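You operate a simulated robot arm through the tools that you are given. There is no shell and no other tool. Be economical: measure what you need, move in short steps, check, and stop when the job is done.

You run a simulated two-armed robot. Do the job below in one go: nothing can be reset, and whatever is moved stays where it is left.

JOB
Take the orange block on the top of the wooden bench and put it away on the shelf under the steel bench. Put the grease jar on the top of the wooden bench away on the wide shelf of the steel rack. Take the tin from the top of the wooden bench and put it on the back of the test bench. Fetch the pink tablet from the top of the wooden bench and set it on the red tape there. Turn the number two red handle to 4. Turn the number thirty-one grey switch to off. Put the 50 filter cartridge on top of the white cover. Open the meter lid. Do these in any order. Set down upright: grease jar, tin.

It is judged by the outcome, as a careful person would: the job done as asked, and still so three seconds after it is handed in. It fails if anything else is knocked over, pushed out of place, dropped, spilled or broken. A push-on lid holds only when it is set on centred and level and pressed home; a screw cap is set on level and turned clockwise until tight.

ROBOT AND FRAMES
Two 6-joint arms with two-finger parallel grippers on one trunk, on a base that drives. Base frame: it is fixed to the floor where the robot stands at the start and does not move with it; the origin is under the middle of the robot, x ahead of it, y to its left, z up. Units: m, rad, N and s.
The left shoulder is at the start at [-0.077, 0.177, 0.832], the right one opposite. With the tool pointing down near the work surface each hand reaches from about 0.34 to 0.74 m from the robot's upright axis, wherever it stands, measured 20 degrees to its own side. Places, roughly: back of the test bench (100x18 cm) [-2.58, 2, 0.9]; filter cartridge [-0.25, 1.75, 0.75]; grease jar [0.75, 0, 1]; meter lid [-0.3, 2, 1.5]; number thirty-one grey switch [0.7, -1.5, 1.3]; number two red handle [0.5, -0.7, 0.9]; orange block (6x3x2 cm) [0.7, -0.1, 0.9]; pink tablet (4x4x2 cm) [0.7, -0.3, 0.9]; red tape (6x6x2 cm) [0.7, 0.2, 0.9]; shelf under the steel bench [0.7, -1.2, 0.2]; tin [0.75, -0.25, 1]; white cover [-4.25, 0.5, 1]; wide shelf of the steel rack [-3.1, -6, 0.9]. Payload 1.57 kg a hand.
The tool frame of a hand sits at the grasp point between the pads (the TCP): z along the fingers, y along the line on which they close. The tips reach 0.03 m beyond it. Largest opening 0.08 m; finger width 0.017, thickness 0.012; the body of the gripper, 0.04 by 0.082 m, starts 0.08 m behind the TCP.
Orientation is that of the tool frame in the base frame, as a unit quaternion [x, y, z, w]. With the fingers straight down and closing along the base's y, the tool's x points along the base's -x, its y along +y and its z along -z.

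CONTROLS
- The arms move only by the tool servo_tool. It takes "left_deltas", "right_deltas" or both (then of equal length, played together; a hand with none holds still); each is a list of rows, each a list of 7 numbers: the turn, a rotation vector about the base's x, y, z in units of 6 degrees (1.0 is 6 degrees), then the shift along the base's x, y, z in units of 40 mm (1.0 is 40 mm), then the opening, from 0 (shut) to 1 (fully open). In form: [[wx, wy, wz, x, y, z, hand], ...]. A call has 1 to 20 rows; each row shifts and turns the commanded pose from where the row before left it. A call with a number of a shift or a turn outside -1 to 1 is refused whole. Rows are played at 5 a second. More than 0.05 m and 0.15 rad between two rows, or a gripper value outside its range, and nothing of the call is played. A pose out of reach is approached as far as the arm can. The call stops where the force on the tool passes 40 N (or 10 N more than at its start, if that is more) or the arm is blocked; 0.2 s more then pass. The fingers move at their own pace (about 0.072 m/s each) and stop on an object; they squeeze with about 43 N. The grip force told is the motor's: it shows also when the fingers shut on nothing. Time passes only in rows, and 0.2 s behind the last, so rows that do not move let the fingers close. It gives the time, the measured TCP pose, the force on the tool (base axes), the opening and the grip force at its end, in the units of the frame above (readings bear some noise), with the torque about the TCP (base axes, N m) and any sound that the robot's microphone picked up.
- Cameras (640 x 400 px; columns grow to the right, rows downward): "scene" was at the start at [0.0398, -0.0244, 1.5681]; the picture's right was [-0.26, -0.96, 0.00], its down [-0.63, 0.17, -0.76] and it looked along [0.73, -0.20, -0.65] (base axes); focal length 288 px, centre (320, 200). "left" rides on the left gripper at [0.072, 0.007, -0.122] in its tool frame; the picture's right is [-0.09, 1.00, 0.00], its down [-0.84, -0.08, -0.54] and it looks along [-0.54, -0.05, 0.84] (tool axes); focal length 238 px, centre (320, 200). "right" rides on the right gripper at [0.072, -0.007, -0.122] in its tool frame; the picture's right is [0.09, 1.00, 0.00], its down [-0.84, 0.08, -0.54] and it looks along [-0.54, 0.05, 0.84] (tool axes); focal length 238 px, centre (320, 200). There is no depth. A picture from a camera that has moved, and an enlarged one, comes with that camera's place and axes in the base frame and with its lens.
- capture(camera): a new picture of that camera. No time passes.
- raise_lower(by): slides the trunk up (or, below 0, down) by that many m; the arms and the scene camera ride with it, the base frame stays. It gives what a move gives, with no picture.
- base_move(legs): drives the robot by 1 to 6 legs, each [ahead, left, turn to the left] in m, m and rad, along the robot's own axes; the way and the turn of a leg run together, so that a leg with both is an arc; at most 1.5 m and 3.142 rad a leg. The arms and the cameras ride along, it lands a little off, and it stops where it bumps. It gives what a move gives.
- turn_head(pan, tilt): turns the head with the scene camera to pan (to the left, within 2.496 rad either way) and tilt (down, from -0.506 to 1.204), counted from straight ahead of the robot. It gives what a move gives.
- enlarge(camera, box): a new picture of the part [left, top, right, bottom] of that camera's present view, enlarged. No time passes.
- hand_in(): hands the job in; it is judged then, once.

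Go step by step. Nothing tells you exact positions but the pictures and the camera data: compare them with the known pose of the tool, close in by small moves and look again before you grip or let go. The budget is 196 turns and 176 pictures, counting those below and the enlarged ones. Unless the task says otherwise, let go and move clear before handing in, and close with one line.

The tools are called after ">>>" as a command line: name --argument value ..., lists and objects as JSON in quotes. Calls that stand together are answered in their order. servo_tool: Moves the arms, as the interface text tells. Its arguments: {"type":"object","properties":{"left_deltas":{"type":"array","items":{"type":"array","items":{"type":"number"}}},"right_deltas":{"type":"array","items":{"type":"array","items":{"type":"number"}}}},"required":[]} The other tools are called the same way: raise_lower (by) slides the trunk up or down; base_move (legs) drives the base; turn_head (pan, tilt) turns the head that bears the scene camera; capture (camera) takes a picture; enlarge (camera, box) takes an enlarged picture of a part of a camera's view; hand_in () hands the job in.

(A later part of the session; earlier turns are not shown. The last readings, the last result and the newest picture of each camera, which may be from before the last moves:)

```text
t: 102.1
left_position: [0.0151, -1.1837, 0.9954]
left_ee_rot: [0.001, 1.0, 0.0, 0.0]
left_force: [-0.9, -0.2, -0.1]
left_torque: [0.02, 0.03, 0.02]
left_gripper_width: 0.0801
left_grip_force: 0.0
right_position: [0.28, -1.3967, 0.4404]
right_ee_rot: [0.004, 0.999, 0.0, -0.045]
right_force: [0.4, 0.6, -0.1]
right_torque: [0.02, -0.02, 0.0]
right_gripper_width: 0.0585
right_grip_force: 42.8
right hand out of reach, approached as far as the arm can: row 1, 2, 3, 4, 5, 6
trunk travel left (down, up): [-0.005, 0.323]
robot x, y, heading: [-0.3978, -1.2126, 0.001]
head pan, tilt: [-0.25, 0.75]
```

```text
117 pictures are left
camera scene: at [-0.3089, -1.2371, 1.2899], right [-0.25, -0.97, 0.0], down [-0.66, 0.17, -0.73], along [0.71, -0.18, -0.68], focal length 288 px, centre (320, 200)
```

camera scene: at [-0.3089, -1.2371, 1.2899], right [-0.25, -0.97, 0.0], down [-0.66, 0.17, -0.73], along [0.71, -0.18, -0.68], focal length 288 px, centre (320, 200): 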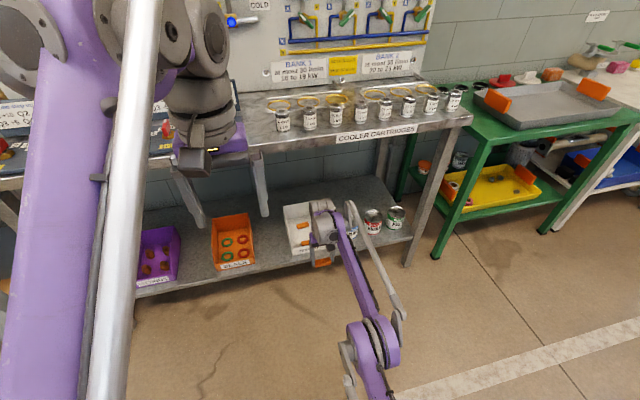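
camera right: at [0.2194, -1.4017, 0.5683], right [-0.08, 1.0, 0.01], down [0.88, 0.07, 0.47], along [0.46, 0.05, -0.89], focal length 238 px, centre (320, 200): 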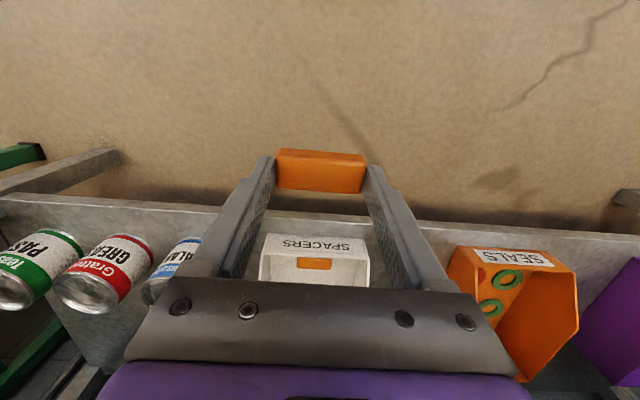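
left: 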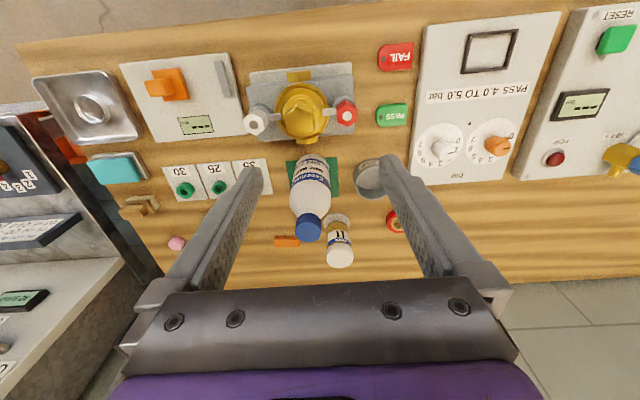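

Bin label at (0.462,-1.387,0.256). The block is well above the rim, so I drive forward under the bench.

>>> base_move --legs '[[0.23, 0.008, 0]]'

>>> capture --camera "right"

>>> capture --camera "scene"

```text
t: 103.8
left_position: [0.2437, -1.1778, 0.9956]
left_ee_rot: [0.001, 1.0, 0.0, 0.0]
left_force: [0.5, -0.4, 0.1]
left_torque: [0.01, 0.02, 0.0]
left_gripper_width: 0.08
left_grip_force: 0.1
right_position: [0.5085, -1.3902, 0.4402]
right_ee_rot: [0.004, 0.999, -0.001, -0.045]
right_force: [0.0, -0.5, -1.5]
right_torque: [-0.01, -0.02, 0.0]
right_gripper_width: 0.0584
right_grip_force: 42.6
trunk travel left (down, up): [-0.005, 0.323]
robot x, y, heading: [-0.1708, -1.2107, -0.005]
head pan, tilt: [-0.25, 0.75]
```

```text
116 pictures are left
camera right: at [0.4481, -1.3953, 0.5683], right [-0.08, 1.0, 0.01], down [0.88, 0.07, 0.46], along [0.46, 0.04, -0.89], focal length 238 px, centre (320, 200)
```

right: 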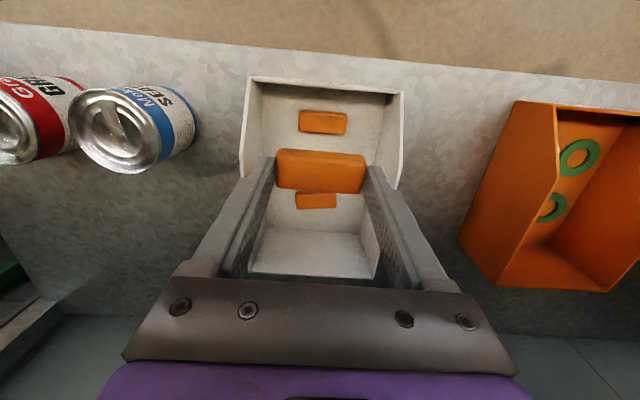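

```text
115 pictures are left
camera scene: at [-0.0797, -1.2301, 1.2898], right [-0.25, -0.97, 0.0], down [-0.66, 0.17, -0.73], along [0.71, -0.18, -0.68], focal length 288 px, centre (320, 200)
```

scene: 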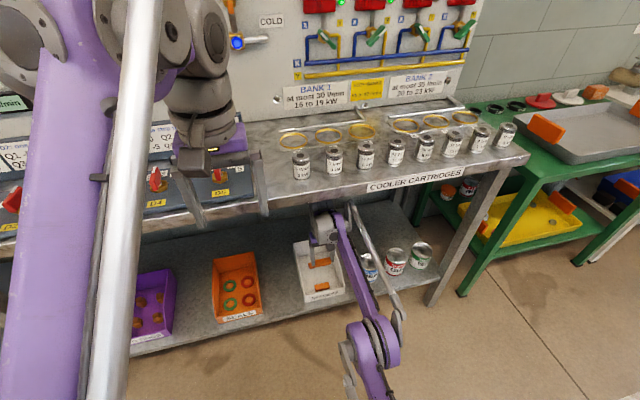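

The hand is over the bin; free space between the two spacers is around x≈0.557. I lower toward it.

>>> servo_tool --right_deltas '[[0, 0, 0, 0.2, 0, -0.4, 0], [0, 0, 0, 0.2, 0, -0.4, 0], [0, 0, 0, 0.2, 0, -0.5, 0], [0, 0, 0, 0.2, 0, -0.5, 0], [0, 0, 0, 0.1, 0, -0.5, 0], [0, 0, 0, 0.1, 0, -0.5, 0], [0, 0, 0, 0.1, 0, -0.2, 0], [0, 0, 0, 0, 0, 0, 0]]'

>>> capture --camera "right"

```text
t: 105.6
left_position: [0.2445, -1.1769, 0.9957]
left_ee_rot: [0.002, 1.0, 0.0, 0.0]
left_force: [0.0, 0.1, 0.4]
left_torque: [-0.02, 0.0, 0.0]
left_gripper_width: 0.0799
left_grip_force: 0.0
right_position: [0.4926, -1.39, 0.3319]
right_ee_rot: [0.004, 0.999, -0.001, -0.042]
right_force: [-0.3, -0.2, -0.3]
right_torque: [-0.02, 0.01, 0.01]
right_gripper_width: 0.0588
right_grip_force: 43.5
right hand out of reach, approached as far as the arm can: row 1, 2, 3, 4, 5, 6, 7
trunk travel left (down, up): [-0.005, 0.323]
robot x, y, heading: [-0.1658, -1.2038, -0.003]
head pan, tilt: [-0.25, 0.75]
```

```text
114 pictures are left
camera right: at [0.4319, -1.3947, 0.4602], right [-0.08, 1.0, 0.01], down [0.88, 0.07, 0.47], along [0.47, 0.04, -0.88], focal length 238 px, centre (320, 200)
```

right: 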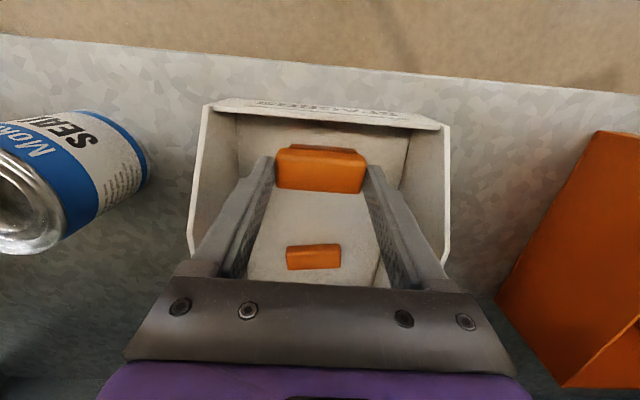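

Reach shrinks as I go lower, so I drive forward 8 cm with the hand inside the bin, and then lower.

>>> base_move --legs '[[0.085, 0.0, 0]]'

>>> servo_tool --right_deltas '[[0, 0, 0, -0.1, 0, -0.3, 0], [0, 0, 0, -0.1, 0, -0.3, 0], [0, 0, 0, -0.1, 0, -0.3, 0], [0, 0, 0, 0, 0, -0.2, 0], [0, 0, 0, 0, 0, 0, 0]]'

>>> capture --camera "right"

```text
t: 106.7
left_position: [0.3287, -1.1781, 0.9966]
left_ee_rot: [0.002, 1.0, -0.001, 0.0]
left_force: [0.1, 0.2, -0.2]
left_torque: [0.0, 0.01, -0.02]
left_gripper_width: 0.0801
left_grip_force: 0.1
right_position: [0.5766, -1.3906, 0.3319]
right_ee_rot: [0.005, 0.999, -0.001, -0.044]
right_force: [0.5, -0.5, -0.2]
right_torque: [0.07, 0.05, 0.01]
right_gripper_width: 0.0586
right_grip_force: 43.1
trunk travel left (down, up): [-0.005, 0.323]
robot x, y, heading: [-0.0788, -1.2082, -0.006]
head pan, tilt: [-0.25, 0.75]
```

```text
t: 107.9
left_position: [0.3283, -1.179, 0.9947]
left_ee_rot: [0.002, 1.0, 0.0, 0.0]
left_force: [-0.8, 0.4, -0.2]
left_torque: [0.0, 0.03, 0.02]
left_gripper_width: 0.0798
left_grip_force: 0.1
right_position: [0.5595, -1.3908, 0.2895]
right_ee_rot: [0.004, 0.999, -0.001, -0.043]
right_force: [-1.0, 0.5, -0.8]
right_torque: [0.01, 0.02, 0.0]
right_gripper_width: 0.0585
right_grip_force: 42.7
right hand out of reach, approached as far as the arm can: row 4
trunk travel left (down, up): [-0.005, 0.323]
robot x, y, heading: [-0.087, -1.2077, -0.005]
head pan, tilt: [-0.25, 0.75]
```

```text
113 pictures are left
camera right: at [0.4993, -1.3952, 0.4184], right [-0.08, 1.0, 0.01], down [0.88, 0.07, 0.47], along [0.47, 0.04, -0.88], focal length 238 px, centre (320, 200)
```

right: 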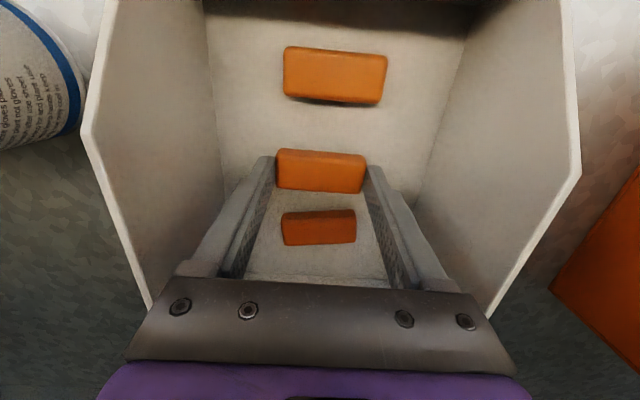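

Block bottom about 17 mm above the bin floor, between the two spacers. Lower till contact.

>>> servo_tool --right_deltas '[[0, 0, 0, -0.1, 0, -0.15, 0], [0, 0, 0, -0.1, 0, -0.15, 0], [0, 0, 0, 0, 0, -0.1, 0], [0, 0, 0, 0, 0, -0.05, 0], [0, 0, 0, 0, 0, 0, 0]]'

>>> capture --camera "right"

```text
t: 108.7
left_position: [0.3272, -1.1786, 0.9958]
left_ee_rot: [0.002, 1.0, 0.0, 0.001]
left_force: [-0.3, -0.8, -0.1]
left_torque: [0.0, -0.03, 0.0]
left_gripper_width: 0.0802
left_grip_force: 0.0
right_position: [0.5524, -1.3895, 0.2789]
right_ee_rot: [0.005, 0.999, 0.0, -0.043]
right_force: [-3.9, 1.5, 17.6]
right_torque: [-0.03, -0.06, -0.01]
right_gripper_width: 0.0586
right_grip_force: 42.8
trunk travel left (down, up): [-0.005, 0.323]
robot x, y, heading: [-0.0839, -1.2076, -0.005]
head pan, tilt: [-0.25, 0.75]
stopped in row 3 (right hand): the force on the tool passed its limit at 45 N (the readings are from after the stop); the commanded pose is now the measured one
```

```text
112 pictures are left
camera right: at [0.4919, -1.3948, 0.4079], right [-0.08, 1.0, 0.01], down [0.88, 0.07, 0.47], along [0.47, 0.04, -0.88], focal length 238 px, centre (320, 200)
```

right: 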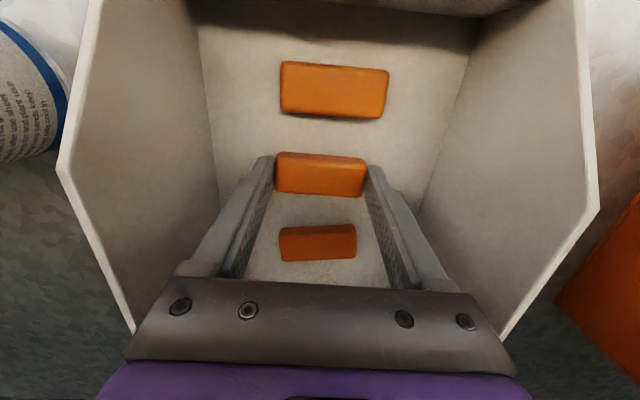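

The block is on the bin floor. Release and lift out.

>>> servo_tool --right_deltas '[[0, 0, 0, 0, 0, 0.03, 0], [0, 0, 0, 0, 0, 0, 1], [0, 0, 0, 0, 0, 0, 1], [0, 0, 0, 0, 0, 0.3, 1], [0, 0, 0, 0, 0, 0.5, 1], [0, 0, 0, 0, 0, 0.6, 1], [0, 0, 0, 0, 0, 0.6, 1], [0, 0, 0, 0, 0, 0.6, 1], [0, 0, 0, 0, 0, 0.6, 1], [0, 0, 0, 0, 0, 0.6, 1]]'

>>> capture --camera "right"

```text
t: 110.9
left_position: [0.3286, -1.1787, 0.9957]
left_ee_rot: [0.002, 1.0, -0.001, 0.0]
left_force: [-0.3, -0.6, 0.8]
left_torque: [-0.02, -0.01, -0.01]
left_gripper_width: 0.0799
left_grip_force: 0.1
right_position: [0.5535, -1.3893, 0.4315]
right_ee_rot: [0.006, 0.999, -0.001, -0.042]
right_force: [0.5, -0.4, 0.5]
right_torque: [-0.01, -0.01, 0.01]
right_gripper_width: 0.0799
right_grip_force: 0.0
trunk travel left (down, up): [-0.005, 0.323]
robot x, y, heading: [-0.0851, -1.2087, -0.005]
head pan, tilt: [-0.25, 0.75]
```

```text
111 pictures are left
camera right: at [0.4919, -1.3949, 0.5597], right [-0.08, 1.0, 0.01], down [0.88, 0.07, 0.47], along [0.47, 0.04, -0.88], focal length 238 px, centre (320, 200)
```

right: 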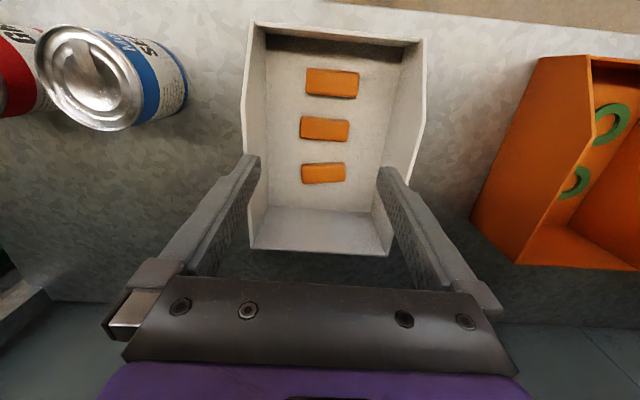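

The spacer is in the bin. I back out, raise the trunk and study the board for switch 31.

>>> base_move --legs '[[-0.4, 0, 0]]'

>>> raise_lower --by 0.32

>>> servo_tool --right_deltas '[[0, 0, 0, -0.2, 0, 0.9, 1], [0, 0, 0, -0.2, 0, 0.9, 1], [0, 0, 0, -0.2, 0, 0.9, 1], [0, 0, 0, -0.2, 0, 0.9, 1], [0, 0, 0, -0.2, 0, 0.9, 1], [0, 0, 0, 0, 0, 0.9, 1], [0, 0, 0, 0, 0, 0.9, 1], [0, 0, 0, 0, 0, 0.9, 1], [0, 0, 0, 0, 0, 0.9, 1]]'

>>> turn_head --pan -0.3 --tilt 0.3

>>> capture --camera "scene"

```text
t: 113.4
left_position: [-0.0705, -1.1764, 0.9957]
left_ee_rot: [0.003, 1.0, 0.0, 0.0]
left_force: [0.4, 0.3, 0.1]
left_torque: [0.03, -0.02, -0.03]
left_gripper_width: 0.0803
left_grip_force: 0.1
right_position: [0.1538, -1.3882, 0.4315]
right_ee_rot: [0.005, 0.999, -0.001, -0.042]
right_force: [0.4, -1.3, 0.8]
right_torque: [0.01, 0.0, 0.0]
right_gripper_width: 0.0802
right_grip_force: 0.2
trunk travel left (down, up): [-0.005, 0.323]
robot x, y, heading: [-0.4851, -1.2054, -0.001]
head pan, tilt: [-0.25, 0.75]
```

```text
t: 116.5
left_position: [-0.0697, -1.1751, 1.3153]
left_ee_rot: [0.002, 1.0, 0.0, 0.0]
left_force: [-1.0, -0.6, 0.0]
left_torque: [0.0, -0.02, 0.01]
left_gripper_width: 0.0801
left_grip_force: 0.1
right_position: [0.153, -1.3881, 0.7506]
right_ee_rot: [0.005, 0.999, 0.0, -0.042]
right_force: [1.0, 0.0, -0.2]
right_torque: [-0.02, -0.04, 0.0]
right_gripper_width: 0.0802
right_grip_force: 0.1
trunk travel left (down, up): [-0.325, 0.003]
robot x, y, heading: [-0.4845, -1.2068, -0.005]
head pan, tilt: [-0.25, 0.75]
```

```text
t: 118.5
left_position: [-0.0712, -1.1764, 1.3165]
left_ee_rot: [0.002, 1.0, 0.0, 0.0]
left_force: [-0.3, -0.2, -0.5]
left_torque: [0.0, 0.0, -0.02]
left_gripper_width: 0.0799
left_grip_force: 0.1
right_position: [0.1138, -1.3873, 1.0756]
right_ee_rot: [0.004, 0.999, -0.001, -0.042]
right_force: [-0.2, 0.0, -1.2]
right_torque: [0.01, 0.04, 0.02]
right_gripper_width: 0.08
right_grip_force: 0.0
trunk travel left (down, up): [-0.325, 0.003]
robot x, y, heading: [-0.484, -1.2044, -0.009]
head pan, tilt: [-0.25, 0.75]
```

```text
t: 119.4
left_position: [-0.0692, -1.177, 1.3164]
left_ee_rot: [0.003, 1.0, 0.0, 0.0]
left_force: [-0.1, 0.1, -1.1]
left_torque: [0.01, -0.03, 0.01]
left_gripper_width: 0.0799
left_grip_force: 0.1
right_position: [0.1138, -1.3862, 1.0752]
right_ee_rot: [0.005, 0.999, -0.001, -0.042]
right_force: [0.5, -0.1, -0.1]
right_torque: [0.02, -0.02, -0.02]
right_gripper_width: 0.08
right_grip_force: 0.1
trunk travel left (down, up): [-0.325, 0.003]
robot x, y, heading: [-0.4858, -1.207, -0.004]
head pan, tilt: [-0.3, 0.3]
```

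```text
110 pictures are left
camera scene: at [-0.4383, -1.2356, 1.6578], right [-0.3, -0.95, 0.0], down [-0.28, 0.09, -0.95], along [0.91, -0.29, -0.3], focal length 288 px, centre (320, 200)
```

scene: 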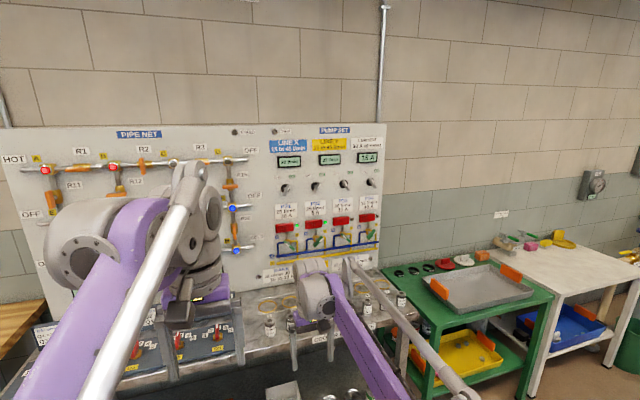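

>>> enlarge --camera "scene" --box '[255, 130, 395, 218]'

>>> enlarge --camera "scene" --box '[260, 190, 390, 272]'

```text
4.55 times, centred on (325, 174) of scene
camera zoom: at [-0.4383, -1.2356, 1.6578], right [-0.3, -0.95, 0.0], down [-0.28, 0.09, -0.95], along [0.91, -0.29, -0.3], focal length 1309 px, centre (297, 318)
```

zoom: 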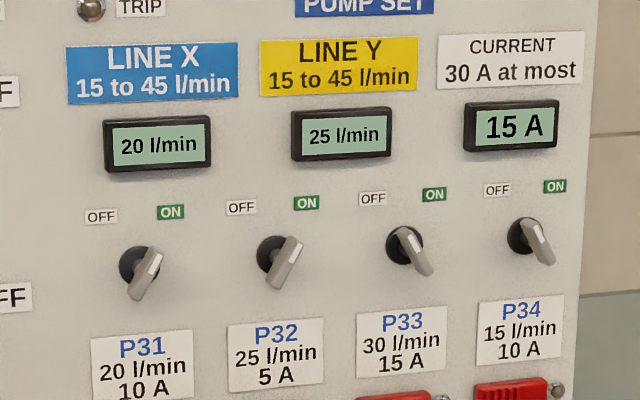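

```text
4.88 times, centred on (325, 231) of scene
camera zoom: at [-0.4383, -1.2356, 1.6578], right [-0.3, -0.95, 0.0], down [-0.28, 0.09, -0.95], along [0.91, -0.29, -0.3], focal length 1404 px, centre (296, 49)
```

zoom: 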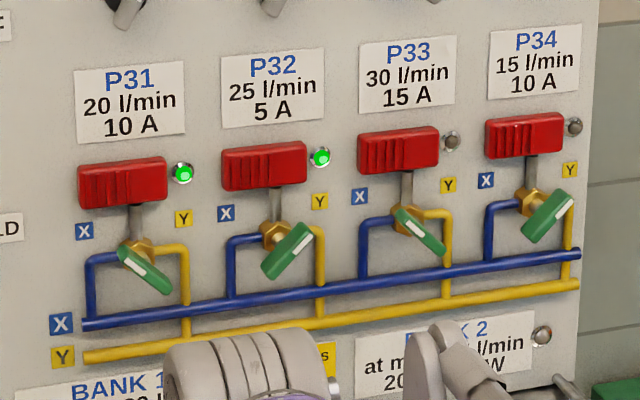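

P31 (grey lever) points at ON now and must point to OFF, like P33's lever. I turn the right hand to point forward and raise it, then approach the board.

>>> servo_tool --right_deltas '[[0, -0.99, 0, 0.3, 0, 0.42, 1], [0, -0.99, 0, 0.3, 0, 0.42, 1], [0, -0.99, 0, 0.3, 0, 0.42, 1], [0, -0.99, 0, 0.3, 0, 0.42, 1], [0, -0.99, 0, 0.2, 0, 0.42, 1], [0, -0.99, 0, 0.2, 0, 0.42, 1], [0, -0.99, 0, 0.2, 0, 0.42, 1], [0, -0.99, 0, 0.2, 0, 0.42, 1], [0, -0.99, 0, 0.2, 0, 0.42, 1], [0, -0.99, 0, 0.2, 0, 0.42, 1], [0, -0.99, 0, 0, 0, 0.42, 1], [0, -0.99, 0, 0, 0, 0.42, 1], [0, -0.99, 0, 0, 0, 0.42, 1], [0, -0.99, 0, 0, 0, 0.42, 1], [0, -0.99, 0, 0, 0, 0.42, 1], [0, -0.95, 0, 0, 0, 0.2, 1], [0, 0, 0, 0, 0, 0, 1]]'

>>> capture --camera "scene"

>>> capture --camera "right"

```text
t: 123.0
left_position: [-0.0697, -1.1758, 1.3163]
left_ee_rot: [0.003, 1.0, 0.001, 0.0]
left_force: [-0.3, -0.5, 1.2]
left_torque: [-0.01, 0.01, -0.02]
left_gripper_width: 0.0801
left_grip_force: 0.0
right_position: [0.2094, -1.3875, 1.3347]
right_ee_rot: [0.004, 0.707, 0.003, 0.708]
right_force: [0.8, -0.5, -0.3]
right_torque: [0.01, 0.02, 0.01]
right_gripper_width: 0.08
right_grip_force: 0.1
trunk travel left (down, up): [-0.325, 0.003]
robot x, y, heading: [-0.4834, -1.2049, -0.003]
head pan, tilt: [-0.3, 0.3]
```

```text
107 pictures are left
camera scene: at [-0.4385, -1.2355, 1.6579], right [-0.3, -0.95, 0.0], down [-0.28, 0.09, -0.96], along [0.91, -0.29, -0.3], focal length 288 px, centre (320, 200)
```

scene: 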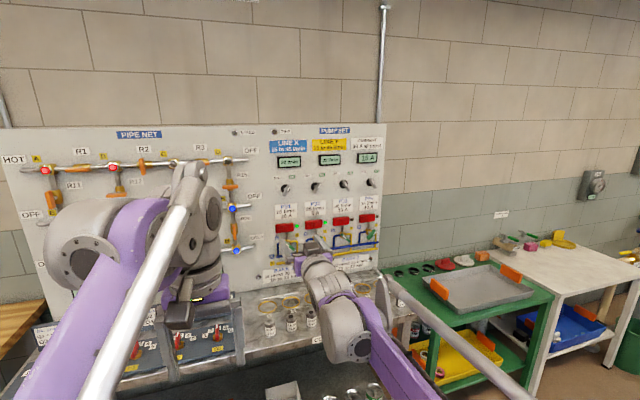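

```text
106 pictures are left
camera right: at [0.0887, -1.3934, 1.2637], right [0.0, 1.0, -0.08], down [-0.54, 0.07, 0.84], along [0.84, 0.04, 0.54], focal length 238 px, centre (320, 200)
```

right: 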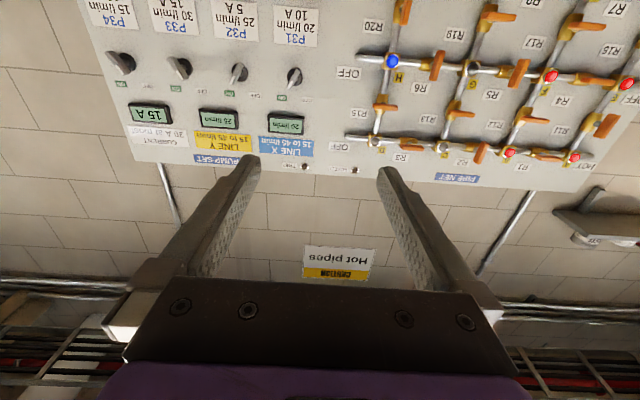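

P31's lever is at about (0.757,-1.457,1.328). I drive forward and sideways to line up.

>>> base_move --legs '[[0.4, -0.07, 0]]'

>>> capture --camera "right"

>>> turn_head --pan -0.35 --tilt 0.35

>>> capture --camera "scene"

```text
t: 125.5
left_position: [0.3262, -1.2457, 1.3164]
left_ee_rot: [0.001, 1.0, 0.0, 0.0]
left_force: [0.9, -0.1, -0.1]
left_torque: [0.04, 0.01, 0.0]
left_gripper_width: 0.0798
left_grip_force: 0.0
right_position: [0.6073, -1.4568, 1.3346]
right_ee_rot: [0.002, 0.707, 0.006, 0.707]
right_force: [-0.1, -0.2, 0.7]
right_torque: [0.0, 0.02, -0.02]
right_gripper_width: 0.08
right_grip_force: 0.1
trunk travel left (down, up): [-0.325, 0.003]
robot x, y, heading: [-0.0832, -1.2787, -0.008]
head pan, tilt: [-0.3, 0.3]
```

```text
105 pictures are left
camera right: at [0.4854, -1.4625, 1.2636], right [0.0, 1.0, -0.08], down [-0.54, 0.07, 0.84], along [0.84, 0.05, 0.54], focal length 238 px, centre (320, 200)
```

right: 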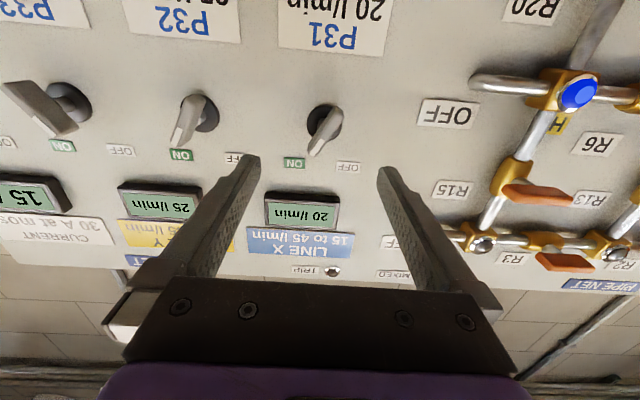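

```text
t: 126.2
left_position: [0.3277, -1.2466, 1.3149]
left_ee_rot: [0.001, 1.0, 0.0, 0.0]
left_force: [-0.2, 0.0, -0.3]
left_torque: [-0.01, -0.01, 0.01]
left_gripper_width: 0.0802
left_grip_force: 0.0
right_position: [0.6072, -1.4564, 1.3352]
right_ee_rot: [0.003, 0.707, 0.004, 0.707]
right_force: [0.6, -0.8, -0.7]
right_torque: [-0.02, -0.04, 0.01]
right_gripper_width: 0.08
right_grip_force: 0.1
trunk travel left (down, up): [-0.325, 0.003]
robot x, y, heading: [-0.0823, -1.2746, 0.0]
head pan, tilt: [-0.351, 0.351]
```

```text
104 pictures are left
camera scene: at [-0.043, -1.3111, 1.6531], right [-0.34, -0.94, 0.0], down [-0.32, 0.12, -0.94], along [0.88, -0.32, -0.34], focal length 288 px, centre (320, 200)
```

scene: 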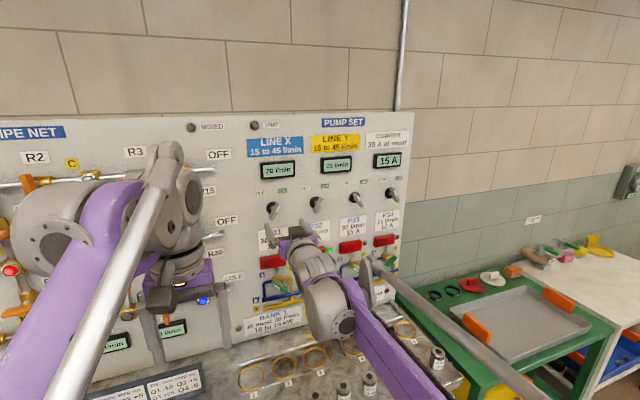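

I roll the hand +32° to straddle the lever, half-open, and approach to just before it.

>>> servo_tool --right_deltas '[[0.9, 0, 0, 0.3, 0.05, 0, 0.6], [0.9, 0, 0, 0.3, 0.05, 0, 0.6], [0.9, 0, 0, 0.3, 0, 0, 0.6], [0.9, 0, 0, 0.3, 0, 0, 0.6], [0.9, 0, 0, 0.3, 0, 0, 0.6], [0.9, 0, 0, 0.2, 0, 0, 0.6], [0, 0, 0, 0, 0, 0, 0.6]]'

>>> capture --camera "right"

>>> enlarge --camera "scene" --box '[230, 150, 390, 250]'

```text
t: 127.8
left_position: [0.3266, -1.2457, 1.3153]
left_ee_rot: [0.001, 1.0, 0.0, 0.0]
left_force: [0.7, 0.3, -0.4]
left_torque: [-0.02, -0.01, 0.02]
left_gripper_width: 0.0798
left_grip_force: 0.0
right_position: [0.6751, -1.4535, 1.3346]
right_ee_rot: [0.2, 0.677, 0.203, 0.678]
right_force: [-0.6, -0.4, 0.2]
right_torque: [-0.01, 0.01, 0.01]
right_gripper_width: 0.048
right_grip_force: 0.0
trunk travel left (down, up): [-0.325, 0.003]
robot x, y, heading: [-0.0869, -1.2726, -0.001]
head pan, tilt: [-0.351, 0.351]
```

```text
103 pictures are left
camera right: at [0.5538, -1.4192, 1.2711], right [0.0, 0.88, 0.47], down [-0.54, -0.39, 0.74], along [0.84, -0.25, 0.48], focal length 238 px, centre (320, 200)
```

right: 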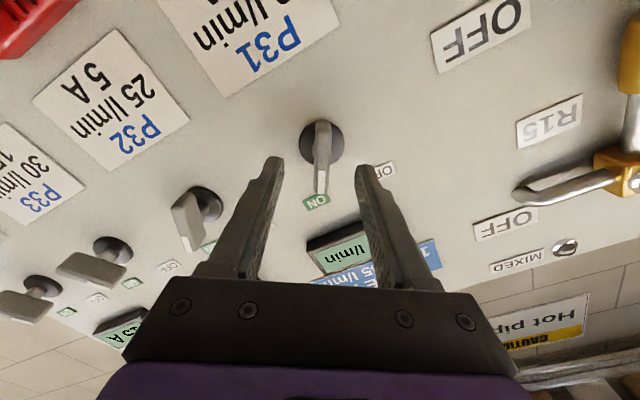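

```text
4.00 times, centred on (310, 200) of scene
camera zoom: at [-0.0435, -1.311, 1.6531], right [-0.34, -0.94, 0.0], down [-0.32, 0.12, -0.94], along [0.88, -0.32, -0.34], focal length 1152 px, centre (360, 200)
```

zoom: 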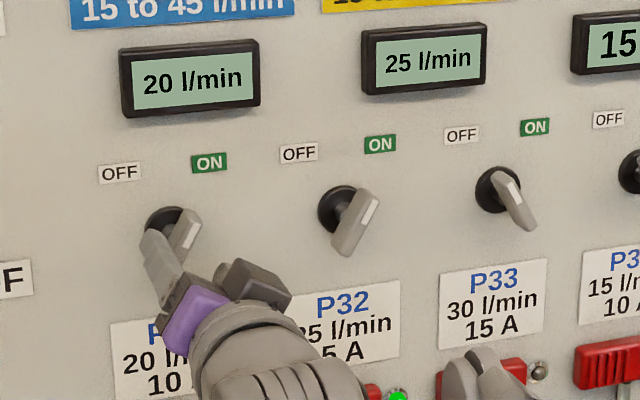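

Fingers straddle the lever well. Advance along +x.

>>> servo_tool --right_deltas '[[0, 0, 0, 0.35, 0, 0, 0.6], [0, 0, 0, 0.35, 0, 0, 0.6], [0, 0, 0, 0.3, 0.02, 0.03, 0.6], [0, 0, 0, 0.25, 0, 0, 0.6], [0, 0, 0, 0, 0, 0, 0.6]]'

>>> capture --camera "right"

>>> enlarge --camera "scene" --box '[230, 150, 390, 250]'

```text
t: 129.0
left_position: [0.3253, -1.2461, 1.3155]
left_ee_rot: [0.001, 1.0, 0.0, -0.001]
left_force: [0.5, 0.4, 1.1]
left_torque: [0.02, -0.01, 0.01]
left_gripper_width: 0.0796
left_grip_force: 0.1
right_position: [0.7253, -1.4514, 1.3362]
right_ee_rot: [0.2, 0.677, 0.202, 0.679]
right_force: [-1.5, 0.2, 0.0]
right_torque: [0.03, 0.07, -0.06]
right_gripper_width: 0.0482
right_grip_force: 0.0
trunk travel left (down, up): [-0.325, 0.003]
robot x, y, heading: [-0.0878, -1.2789, -0.001]
head pan, tilt: [-0.351, 0.351]
```

```text
101 pictures are left
camera right: at [0.6033, -1.4182, 1.2732], right [0.0, 0.89, 0.47], down [-0.54, -0.39, 0.74], along [0.84, -0.25, 0.48], focal length 238 px, centre (320, 200)
```

right: 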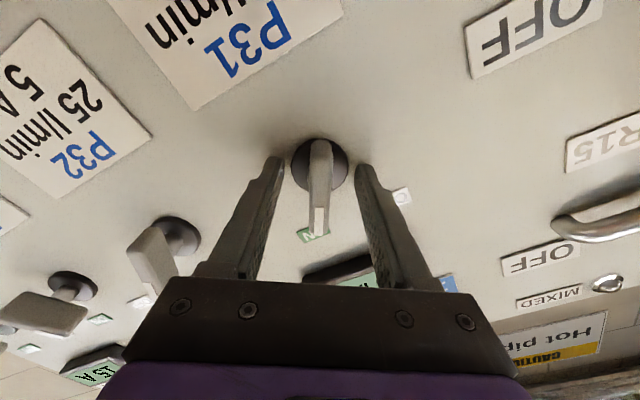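

```text
4.00 times, centred on (310, 200) of scene
camera zoom: at [-0.0438, -1.311, 1.6531], right [-0.34, -0.94, 0.0], down [-0.32, 0.12, -0.94], along [0.88, -0.32, -0.34], focal length 1152 px, centre (360, 200)
```

zoom: 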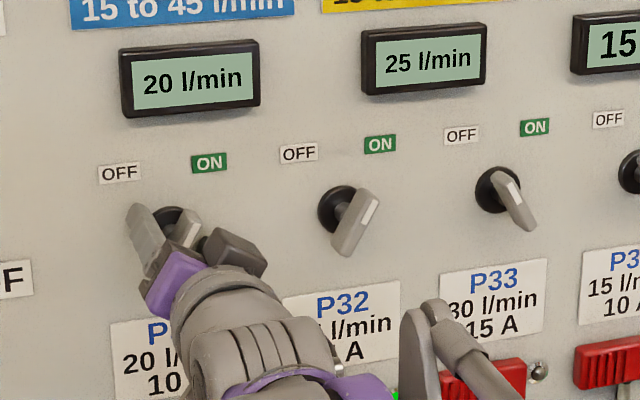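

The lever is between the fingers. Close and turn about -x by ~64°.

>>> servo_tool --right_deltas '[[0, 0, 0, 0.1, 0, 0, 0.6], [0, 0, 0, 0, 0, 0, 0], [0, 0, 0, 0, 0, 0, 0], [0, 0, 0, 0, 0, 0, 0], [0, 0, 0, 0, 0, 0, 0]]'

>>> capture --camera "right"

```text
t: 129.9
left_position: [0.3209, -1.247, 1.3181]
left_ee_rot: [0.002, 1.0, -0.001, 0.002]
left_force: [-0.6, 0.3, -0.2]
left_torque: [-0.02, -0.02, -0.01]
left_gripper_width: 0.08
left_grip_force: 0.1
right_position: [0.7242, -1.4529, 1.3374]
right_ee_rot: [0.2, 0.679, 0.201, 0.677]
right_force: [-22.6, 2.0, -10.0]
right_torque: [-0.31, 0.74, -0.69]
right_gripper_width: 0.0393
right_grip_force: 42.9
trunk travel left (down, up): [-0.325, 0.003]
robot x, y, heading: [-0.0863, -1.2774, -0.003]
head pan, tilt: [-0.351, 0.351]
stopped in row 4 (right hand): the force on the tool passed its limit at 40 N (the readings are from after the stop); the commanded pose is now the measured one
```

```text
99 pictures are left
camera right: at [0.6031, -1.4186, 1.2738], right [0.0, 0.89, 0.46], down [-0.54, -0.39, 0.75], along [0.84, -0.25, 0.48], focal length 238 px, centre (320, 200)
```

right: 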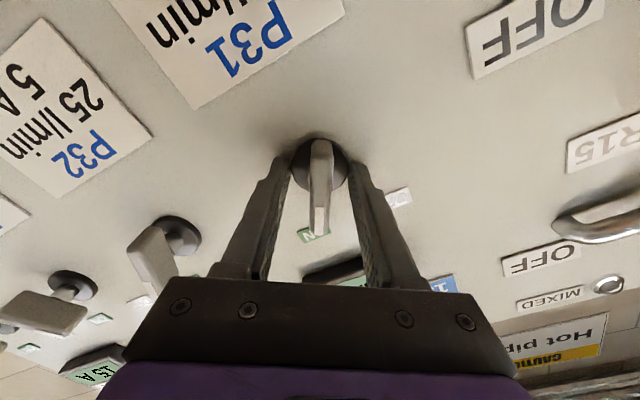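

I caught the round base instead of the lever. Open, back 17 mm, and close on the lever only.

>>> servo_tool --right_deltas '[[0, 0, 0, 0, 0, 0, 0.6], [0, 0, 0, -0.2, 0, 0, 0.6], [0, 0, 0, -0.25, 0, 0, 0.6], [0, 0, 0, 0, 0, 0, 0], [0, 0, 0, 0, 0, 0, 0], [0, 0, 0, 0, 0, 0, 0], [0, 0, 0, 0, 0, 0, 0]]'

>>> capture --camera "right"

```text
t: 131.5
left_position: [0.3259, -1.246, 1.3161]
left_ee_rot: [0.001, 1.0, 0.0, 0.001]
left_force: [-0.7, -0.1, 0.1]
left_torque: [-0.03, 0.01, 0.01]
left_gripper_width: 0.08
left_grip_force: 0.0
right_position: [0.7105, -1.4521, 1.3365]
right_ee_rot: [0.199, 0.679, 0.201, 0.678]
right_force: [-2.1, 0.5, 1.5]
right_torque: [-0.02, 0.26, 0.15]
right_gripper_width: 0.0157
right_grip_force: 31.8
trunk travel left (down, up): [-0.325, 0.003]
robot x, y, heading: [-0.0867, -1.2781, -0.004]
head pan, tilt: [-0.351, 0.351]
```

```text
98 pictures are left
camera right: at [0.5882, -1.4184, 1.2732], right [0.0, 0.89, 0.46], down [-0.54, -0.39, 0.74], along [0.84, -0.25, 0.48], focal length 238 px, centre (320, 200)
```

right: 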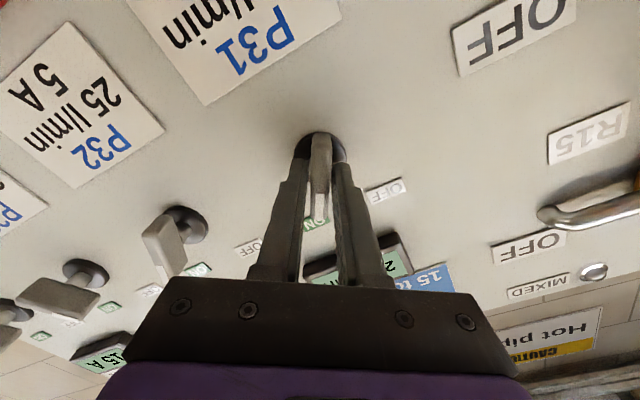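

Lever gripped. Roll it over to OFF.

>>> servo_tool --right_deltas '[[-0.8, 0, 0, 0, 0, 0, 0], [-0.95, 0, 0, 0, 0, 0, 0], [-0.95, 0, 0, 0, 0, 0, 0], [-0.95, 0, 0, 0, 0, 0, 0], [-0.95, 0, 0, 0, 0, 0, 0], [-0.95, 0, 0, 0, 0, 0, 0], [-0.95, 0, 0, 0, 0, 0, 0], [-0.95, 0, 0, 0, 0, 0, 0], [-0.95, 0, 0, 0, 0, 0, 0], [-0.95, 0, 0, 0, 0, 0, 0], [-0.95, 0, 0, 0, 0, 0, 0], [0, 0, 0, 0, 0, 0, 0]]'

>>> enlarge --camera "scene" --box '[230, 150, 390, 250]'

>>> capture --camera "right"

```text
t: 134.1
left_position: [0.3241, -1.245, 1.3179]
left_ee_rot: [0.002, 1.0, -0.001, 0.001]
left_force: [0.2, 0.2, 0.3]
left_torque: [0.0, 0.0, 0.01]
left_gripper_width: 0.0801
left_grip_force: 0.1
right_position: [0.7092, -1.4505, 1.336]
right_ee_rot: [-0.178, 0.685, -0.176, 0.684]
right_force: [3.4, 7.2, 11.8]
right_torque: [0.06, -0.54, 0.21]
right_gripper_width: 0.0154
right_grip_force: 31.6
trunk travel left (down, up): [-0.325, 0.003]
robot x, y, heading: [-0.0872, -1.2794, 0.003]
head pan, tilt: [-0.351, 0.351]
```

```text
4.00 times, centred on (310, 200) of scene
camera zoom: at [-0.0446, -1.3091, 1.6532], right [-0.35, -0.94, 0.0], down [-0.32, 0.12, -0.94], along [0.88, -0.32, -0.34], focal length 1152 px, centre (360, 200)
```

zoom: 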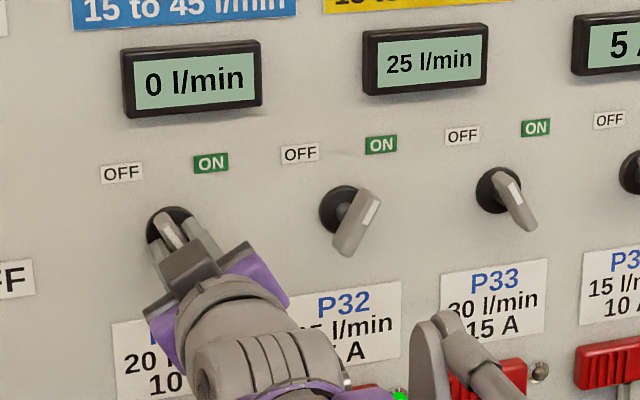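

```text
96 pictures are left
camera right: at [0.5882, -1.4908, 1.2774], right [0.0, 0.83, -0.56], down [-0.54, 0.47, 0.7], along [0.84, 0.31, 0.45], focal length 238 px, centre (320, 200)
```

right: 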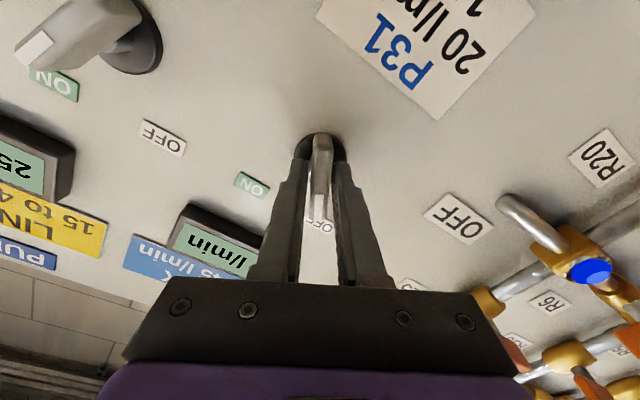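

P31 is off (Line X 0, current 5 A). Release and retreat straight back.

>>> servo_tool --right_deltas '[[0, 0, 0, 0, 0, 0, 0.6], [0, 0, 0, 0, 0, 0, 0.6], [0, 0, 0, -0.5, 0, 0, 0.6], [0, 0, 0, -0.8, 0, 0, 0.6], [0, 0, 0, -0.9, 0, 0, 0.6], [0, 0, 0, -0.9, 0, 0, 0.6]]'

>>> enlarge --camera "scene" --box '[230, 150, 390, 250]'

>>> base_move --legs '[[-0.35, 0, 0]]'

>>> servo_tool --right_deltas '[[0.96, 0, 0, 0, 0, 0, 1], [0.97, 0, 0, 0, 0, 0, 1], [0.97, 0, 0, 0, 0, 0, 1], [0.97, 0, 0, 0, 0, 0, 1], [0.97, 0, 0, 0, 0, 0, 1], [0, 1, 0, 0, 0, 0, 1], [0, 1, 0, 0, 0, 0, 1], [0, 1, 0, 0, 0, 0, 1], [0, 1, 0, 0, 0, 0, 1], [0, 1, 0, 0, 0, 0, 1], [0, 1, 0, 0, 0, 0, 1], [0, 1, 0, 0, 0, 0, 1], [0, 1, 0, 0, 0, 0, 1], [0, 1, 0, 0, 0, 0, 1], [0, 1, 0, 0, 0, 0, 1], [0, 1, 0, 0, 0, 0, 1], [0, 1, 0, 0, 0, 0, 1], [0, 1, 0, 0, 0, 0, 1], [0, 1, 0, 0, 0, 0, 1], [0, 1, 0, 0, 0, 0, 1]]'

```text
t: 135.5
left_position: [0.3262, -1.2456, 1.317]
left_ee_rot: [0.0, 1.0, 0.0, 0.001]
left_force: [0.4, -0.5, -0.4]
left_torque: [0.02, 0.02, 0.02]
left_gripper_width: 0.0799
left_grip_force: 0.1
right_position: [0.5849, -1.4523, 1.3353]
right_ee_rot: [-0.176, 0.685, -0.176, 0.684]
right_force: [-0.5, 0.2, 0.2]
right_torque: [0.0, 0.0, 0.01]
right_gripper_width: 0.0479
right_grip_force: 0.0
trunk travel left (down, up): [-0.325, 0.003]
robot x, y, heading: [-0.0888, -1.2778, -0.004]
head pan, tilt: [-0.351, 0.351]
```

```text
4.00 times, centred on (310, 200) of scene
camera zoom: at [-0.0455, -1.311, 1.6531], right [-0.35, -0.94, 0.0], down [-0.32, 0.12, -0.94], along [0.88, -0.32, -0.34], focal length 1152 px, centre (360, 200)
```

zoom: 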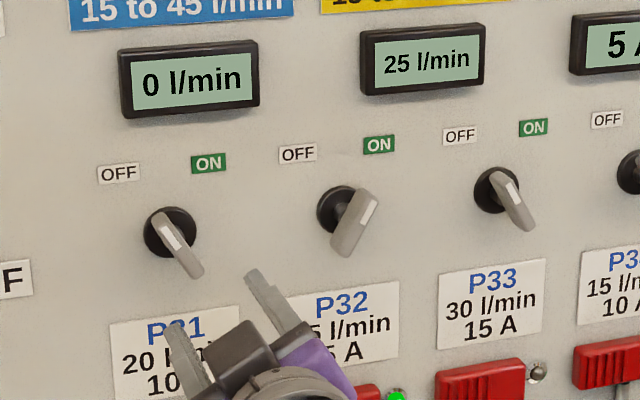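

```text
t: 137.8
left_position: [-0.0252, -1.2456, 1.3158]
left_ee_rot: [0.0, 1.0, 0.001, 0.0]
left_force: [-0.6, 0.4, -0.2]
left_torque: [-0.01, 0.01, 0.03]
left_gripper_width: 0.0803
left_grip_force: 0.0
right_position: [0.2352, -1.4517, 1.3358]
right_ee_rot: [-0.177, 0.686, -0.175, 0.684]
right_force: [0.4, -0.6, 0.1]
right_torque: [0.02, -0.01, -0.01]
right_gripper_width: 0.048
right_grip_force: 0.0
trunk travel left (down, up): [-0.325, 0.003]
robot x, y, heading: [-0.4362, -1.2724, 0.0]
head pan, tilt: [-0.351, 0.351]
```

```text
t: 142.0
left_position: [-0.0258, -1.2455, 1.3164]
left_ee_rot: [0.0, 1.0, -0.001, -0.001]
left_force: [-0.2, 0.6, 0.7]
left_torque: [-0.01, -0.01, 0.0]
left_gripper_width: 0.08
left_grip_force: 0.1
right_position: [0.1696, -1.4518, 1.2709]
right_ee_rot: [0.001, 0.995, 0.001, 0.104]
right_force: [-0.9, 0.0, -0.1]
right_torque: [0.0, 0.0, 0.0]
right_gripper_width: 0.08
right_grip_force: 0.1
right hand out of reach, approached as far as the arm can: row 14, 15, 16, 17, 18, 19, 20
trunk travel left (down, up): [-0.325, 0.003]
robot x, y, heading: [-0.4394, -1.2807, -0.004]
head pan, tilt: [-0.351, 0.351]
```

P31 points to OFF. Next, D2: drive left and set the hand straight down.

>>> base_move --legs '[[0.0, 0.76, 0], [0.28, 0, 0]]'

>>> servo_tool --right_deltas '[[0, 1, 0, 0, 0, -0.8, 1], [0, 1, 0, 0, 0, -0.8, 1], [0, 0, 0, 0, 0, -0.8, 1], [0, 0, 0, 0, 0, -0.8, 1]]'

>>> turn_head --pan -0.3 --tilt 0.85

>>> capture --camera "scene"

>>> capture --camera "right"

```text
t: 150.6
left_position: [0.2536, -0.4817, 1.3166]
left_ee_rot: [-0.002, 1.0, 0.0, -0.001]
left_force: [-0.1, 0.0, 0.5]
left_torque: [0.0, -0.01, -0.01]
left_gripper_width: 0.0802
left_grip_force: 0.1
right_position: [0.4503, -0.6871, 1.271]
right_ee_rot: [0.0, 0.995, 0.0, 0.103]
right_force: [-0.2, 0.9, -0.6]
right_torque: [0.03, 0.03, 0.01]
right_gripper_width: 0.08
right_grip_force: 0.0
trunk travel left (down, up): [-0.325, 0.003]
robot x, y, heading: [-0.159, -0.5137, 0.006]
head pan, tilt: [-0.351, 0.351]
```

```text
t: 151.6
left_position: [0.2554, -0.4832, 1.3169]
left_ee_rot: [-0.002, 1.0, 0.0, 0.001]
left_force: [0.6, -0.1, 0.1]
left_torque: [0.0, -0.01, -0.01]
left_gripper_width: 0.0801
left_grip_force: 0.1
right_position: [0.4504, -0.688, 1.1431]
right_ee_rot: [0.0, 1.0, 0.002, -0.001]
right_force: [0.1, -0.5, 0.3]
right_torque: [-0.01, 0.0, -0.03]
right_gripper_width: 0.0802
right_grip_force: 0.0
trunk travel left (down, up): [-0.325, 0.003]
robot x, y, heading: [-0.1558, -0.5089, 0.004]
head pan, tilt: [-0.351, 0.351]
```

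```text
t: 152.6
left_position: [0.2551, -0.4817, 1.3164]
left_ee_rot: [-0.001, 1.0, 0.0, 0.001]
left_force: [1.0, 0.2, -0.9]
left_torque: [0.0, -0.01, -0.01]
left_gripper_width: 0.08
left_grip_force: 0.1
right_position: [0.4507, -0.687, 1.1438]
right_ee_rot: [0.0, 1.0, 0.001, -0.001]
right_force: [0.7, 0.7, 0.3]
right_torque: [-0.03, -0.02, 0.0]
right_gripper_width: 0.0801
right_grip_force: 0.1
trunk travel left (down, up): [-0.325, 0.003]
robot x, y, heading: [-0.1574, -0.5092, 0.002]
head pan, tilt: [-0.3, 0.85]
```

```text
94 pictures are left
camera scene: at [-0.1277, -0.5393, 1.6095], right [-0.29, -0.96, 0.0], down [-0.72, 0.22, -0.66], along [0.63, -0.19, -0.75], focal length 288 px, centre (320, 200)
```

scene: 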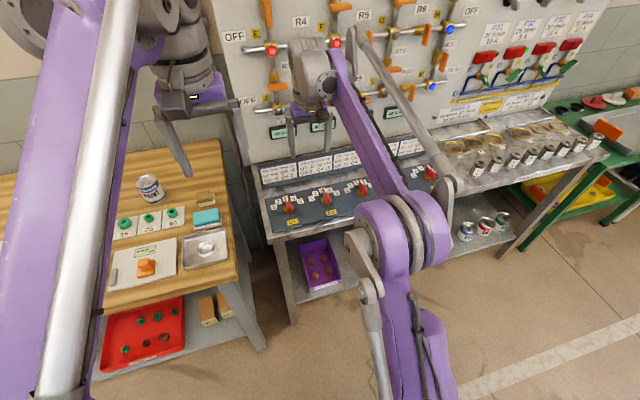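

```text
93 pictures are left
camera right: at [0.3794, -0.6937, 1.2663], right [-0.09, 1.0, 0.0], down [0.84, 0.08, 0.54], along [0.54, 0.05, -0.84], focal length 238 px, centre (320, 200)
```

right: 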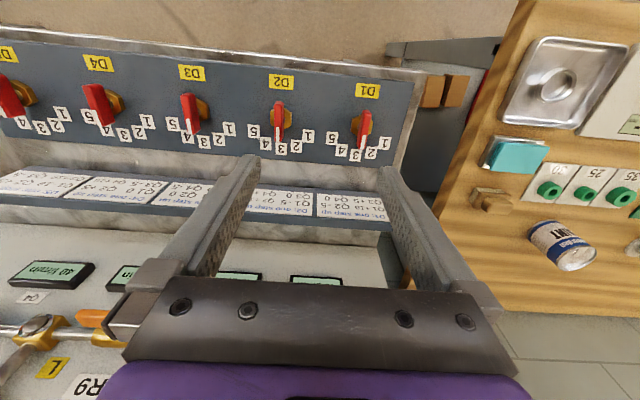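

>>> enlarge --camera "right" --box '[220, 65, 400, 177]'

>>> enlarge --camera "scene" --box '[265, 165, 395, 246]'

```text
3.56 times, centred on (310, 121) of right
camera zoom: at [0.3794, -0.6937, 1.2663], right [-0.09, 1.0, 0.0], down [0.84, 0.08, 0.54], along [0.54, 0.05, -0.84], focal length 848 px, centre (356, 481)
```

zoom: 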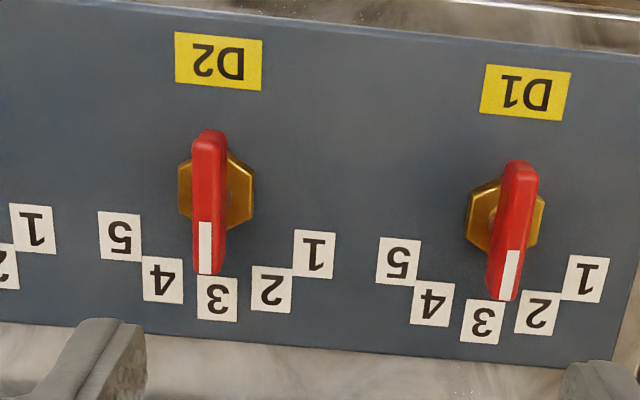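

```text
4.92 times, centred on (330, 206) of scene
camera zoom: at [-0.1277, -0.5393, 1.6095], right [-0.29, -0.96, 0.0], down [-0.72, 0.22, -0.66], along [0.63, -0.19, -0.75], focal length 1417 px, centre (271, 173)
```

zoom: 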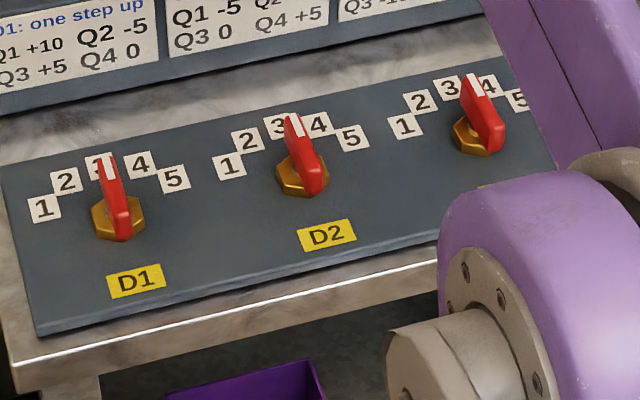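

D2 points at 3, axis near (0.482,-0.749), lever at z≈0.89. The 4 lies 30° clockwise (seen from above). I move above it.

>>> servo_tool --right_deltas '[[0, 0, 0, 0.3, -0.5, -0.7, 0.7], [0, 0, 0, 0.3, -0.5, -0.7, 0.7], [0, 0, 0, 0.2, -0.5, -0.7, 0.7], [0, 0, 0, 0, 0, -0.7, 0.7], [0, 0, 0, 0, 0, -0.7, 0.7], [0, 0, 0, 0, 0, -0.5, 0.7], [0, 0, 0, 0, 0, 0, 0.7]]'

>>> capture --camera "right"

```text
t: 154.2
left_position: [0.2535, -0.4811, 1.315]
left_ee_rot: [-0.001, 1.0, 0.0, 0.0]
left_force: [0.2, 0.1, -0.5]
left_torque: [0.0, 0.03, 0.02]
left_gripper_width: 0.0798
left_grip_force: 0.0
right_position: [0.4812, -0.7467, 0.9831]
right_ee_rot: [0.0, 1.0, 0.001, -0.001]
right_force: [0.7, -1.3, 0.5]
right_torque: [0.01, -0.03, -0.02]
right_gripper_width: 0.056
right_grip_force: 0.1
trunk travel left (down, up): [-0.325, 0.003]
robot x, y, heading: [-0.1591, -0.516, 0.007]
head pan, tilt: [-0.3, 0.85]
```

```text
90 pictures are left
camera right: at [0.4105, -0.7533, 1.1056], right [-0.09, 1.0, 0.0], down [0.84, 0.08, 0.54], along [0.54, 0.05, -0.84], focal length 238 px, centre (320, 200)
```

right: 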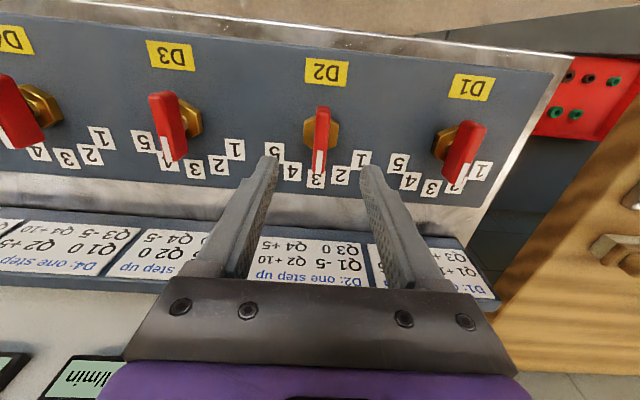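

Well centred. Lower so that the tips flank the lever, then close.

>>> servo_tool --right_deltas '[[0, 0, 0, 0, 0, -0.6, 0.7], [0, 0, 0, 0, 0, -0.5, 0.7], [0, 0, 0, 0, 0, -0.4, 0.7], [0, 0, 0, 0, 0, -0.2, 0.7], [0, 0, 0, 0, 0, 0, 0.7], [0, 0, 0, 0, 0, 0, 0], [0, 0, 0, 0, 0, 0, 0], [0, 0, 0, 0, 0, 0, 0], [0, 0, 0, 0, 0, 0, 0]]'

>>> capture --camera "right"

```text
t: 156.2
left_position: [0.2544, -0.4813, 1.3155]
left_ee_rot: [-0.002, 1.0, 0.0, 0.0]
left_force: [0.9, -0.4, -0.3]
left_torque: [0.03, 0.0, 0.01]
left_gripper_width: 0.0799
left_grip_force: 0.1
right_position: [0.4834, -0.7455, 0.9162]
right_ee_rot: [0.001, 1.0, 0.002, -0.001]
right_force: [-1.3, 2.4, -2.5]
right_torque: [0.05, -0.13, -0.01]
right_gripper_width: 0.0155
right_grip_force: 31.2
trunk travel left (down, up): [-0.325, 0.003]
robot x, y, heading: [-0.1577, -0.5155, 0.007]
head pan, tilt: [-0.3, 0.85]
```

```text
89 pictures are left
camera right: at [0.411, -0.7527, 1.0384], right [-0.09, 1.0, 0.0], down [0.84, 0.08, 0.54], along [0.54, 0.05, -0.84], focal length 238 px, centre (320, 200)
```

right: 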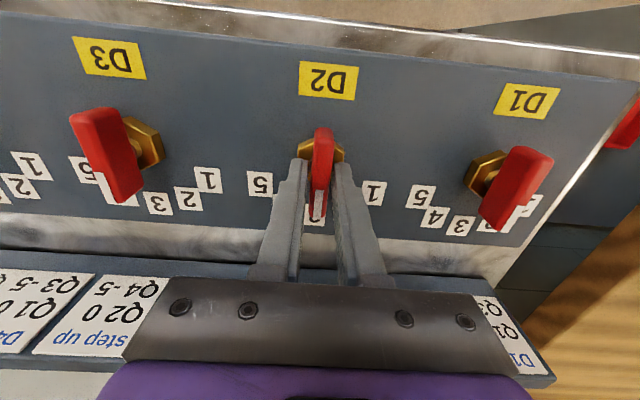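

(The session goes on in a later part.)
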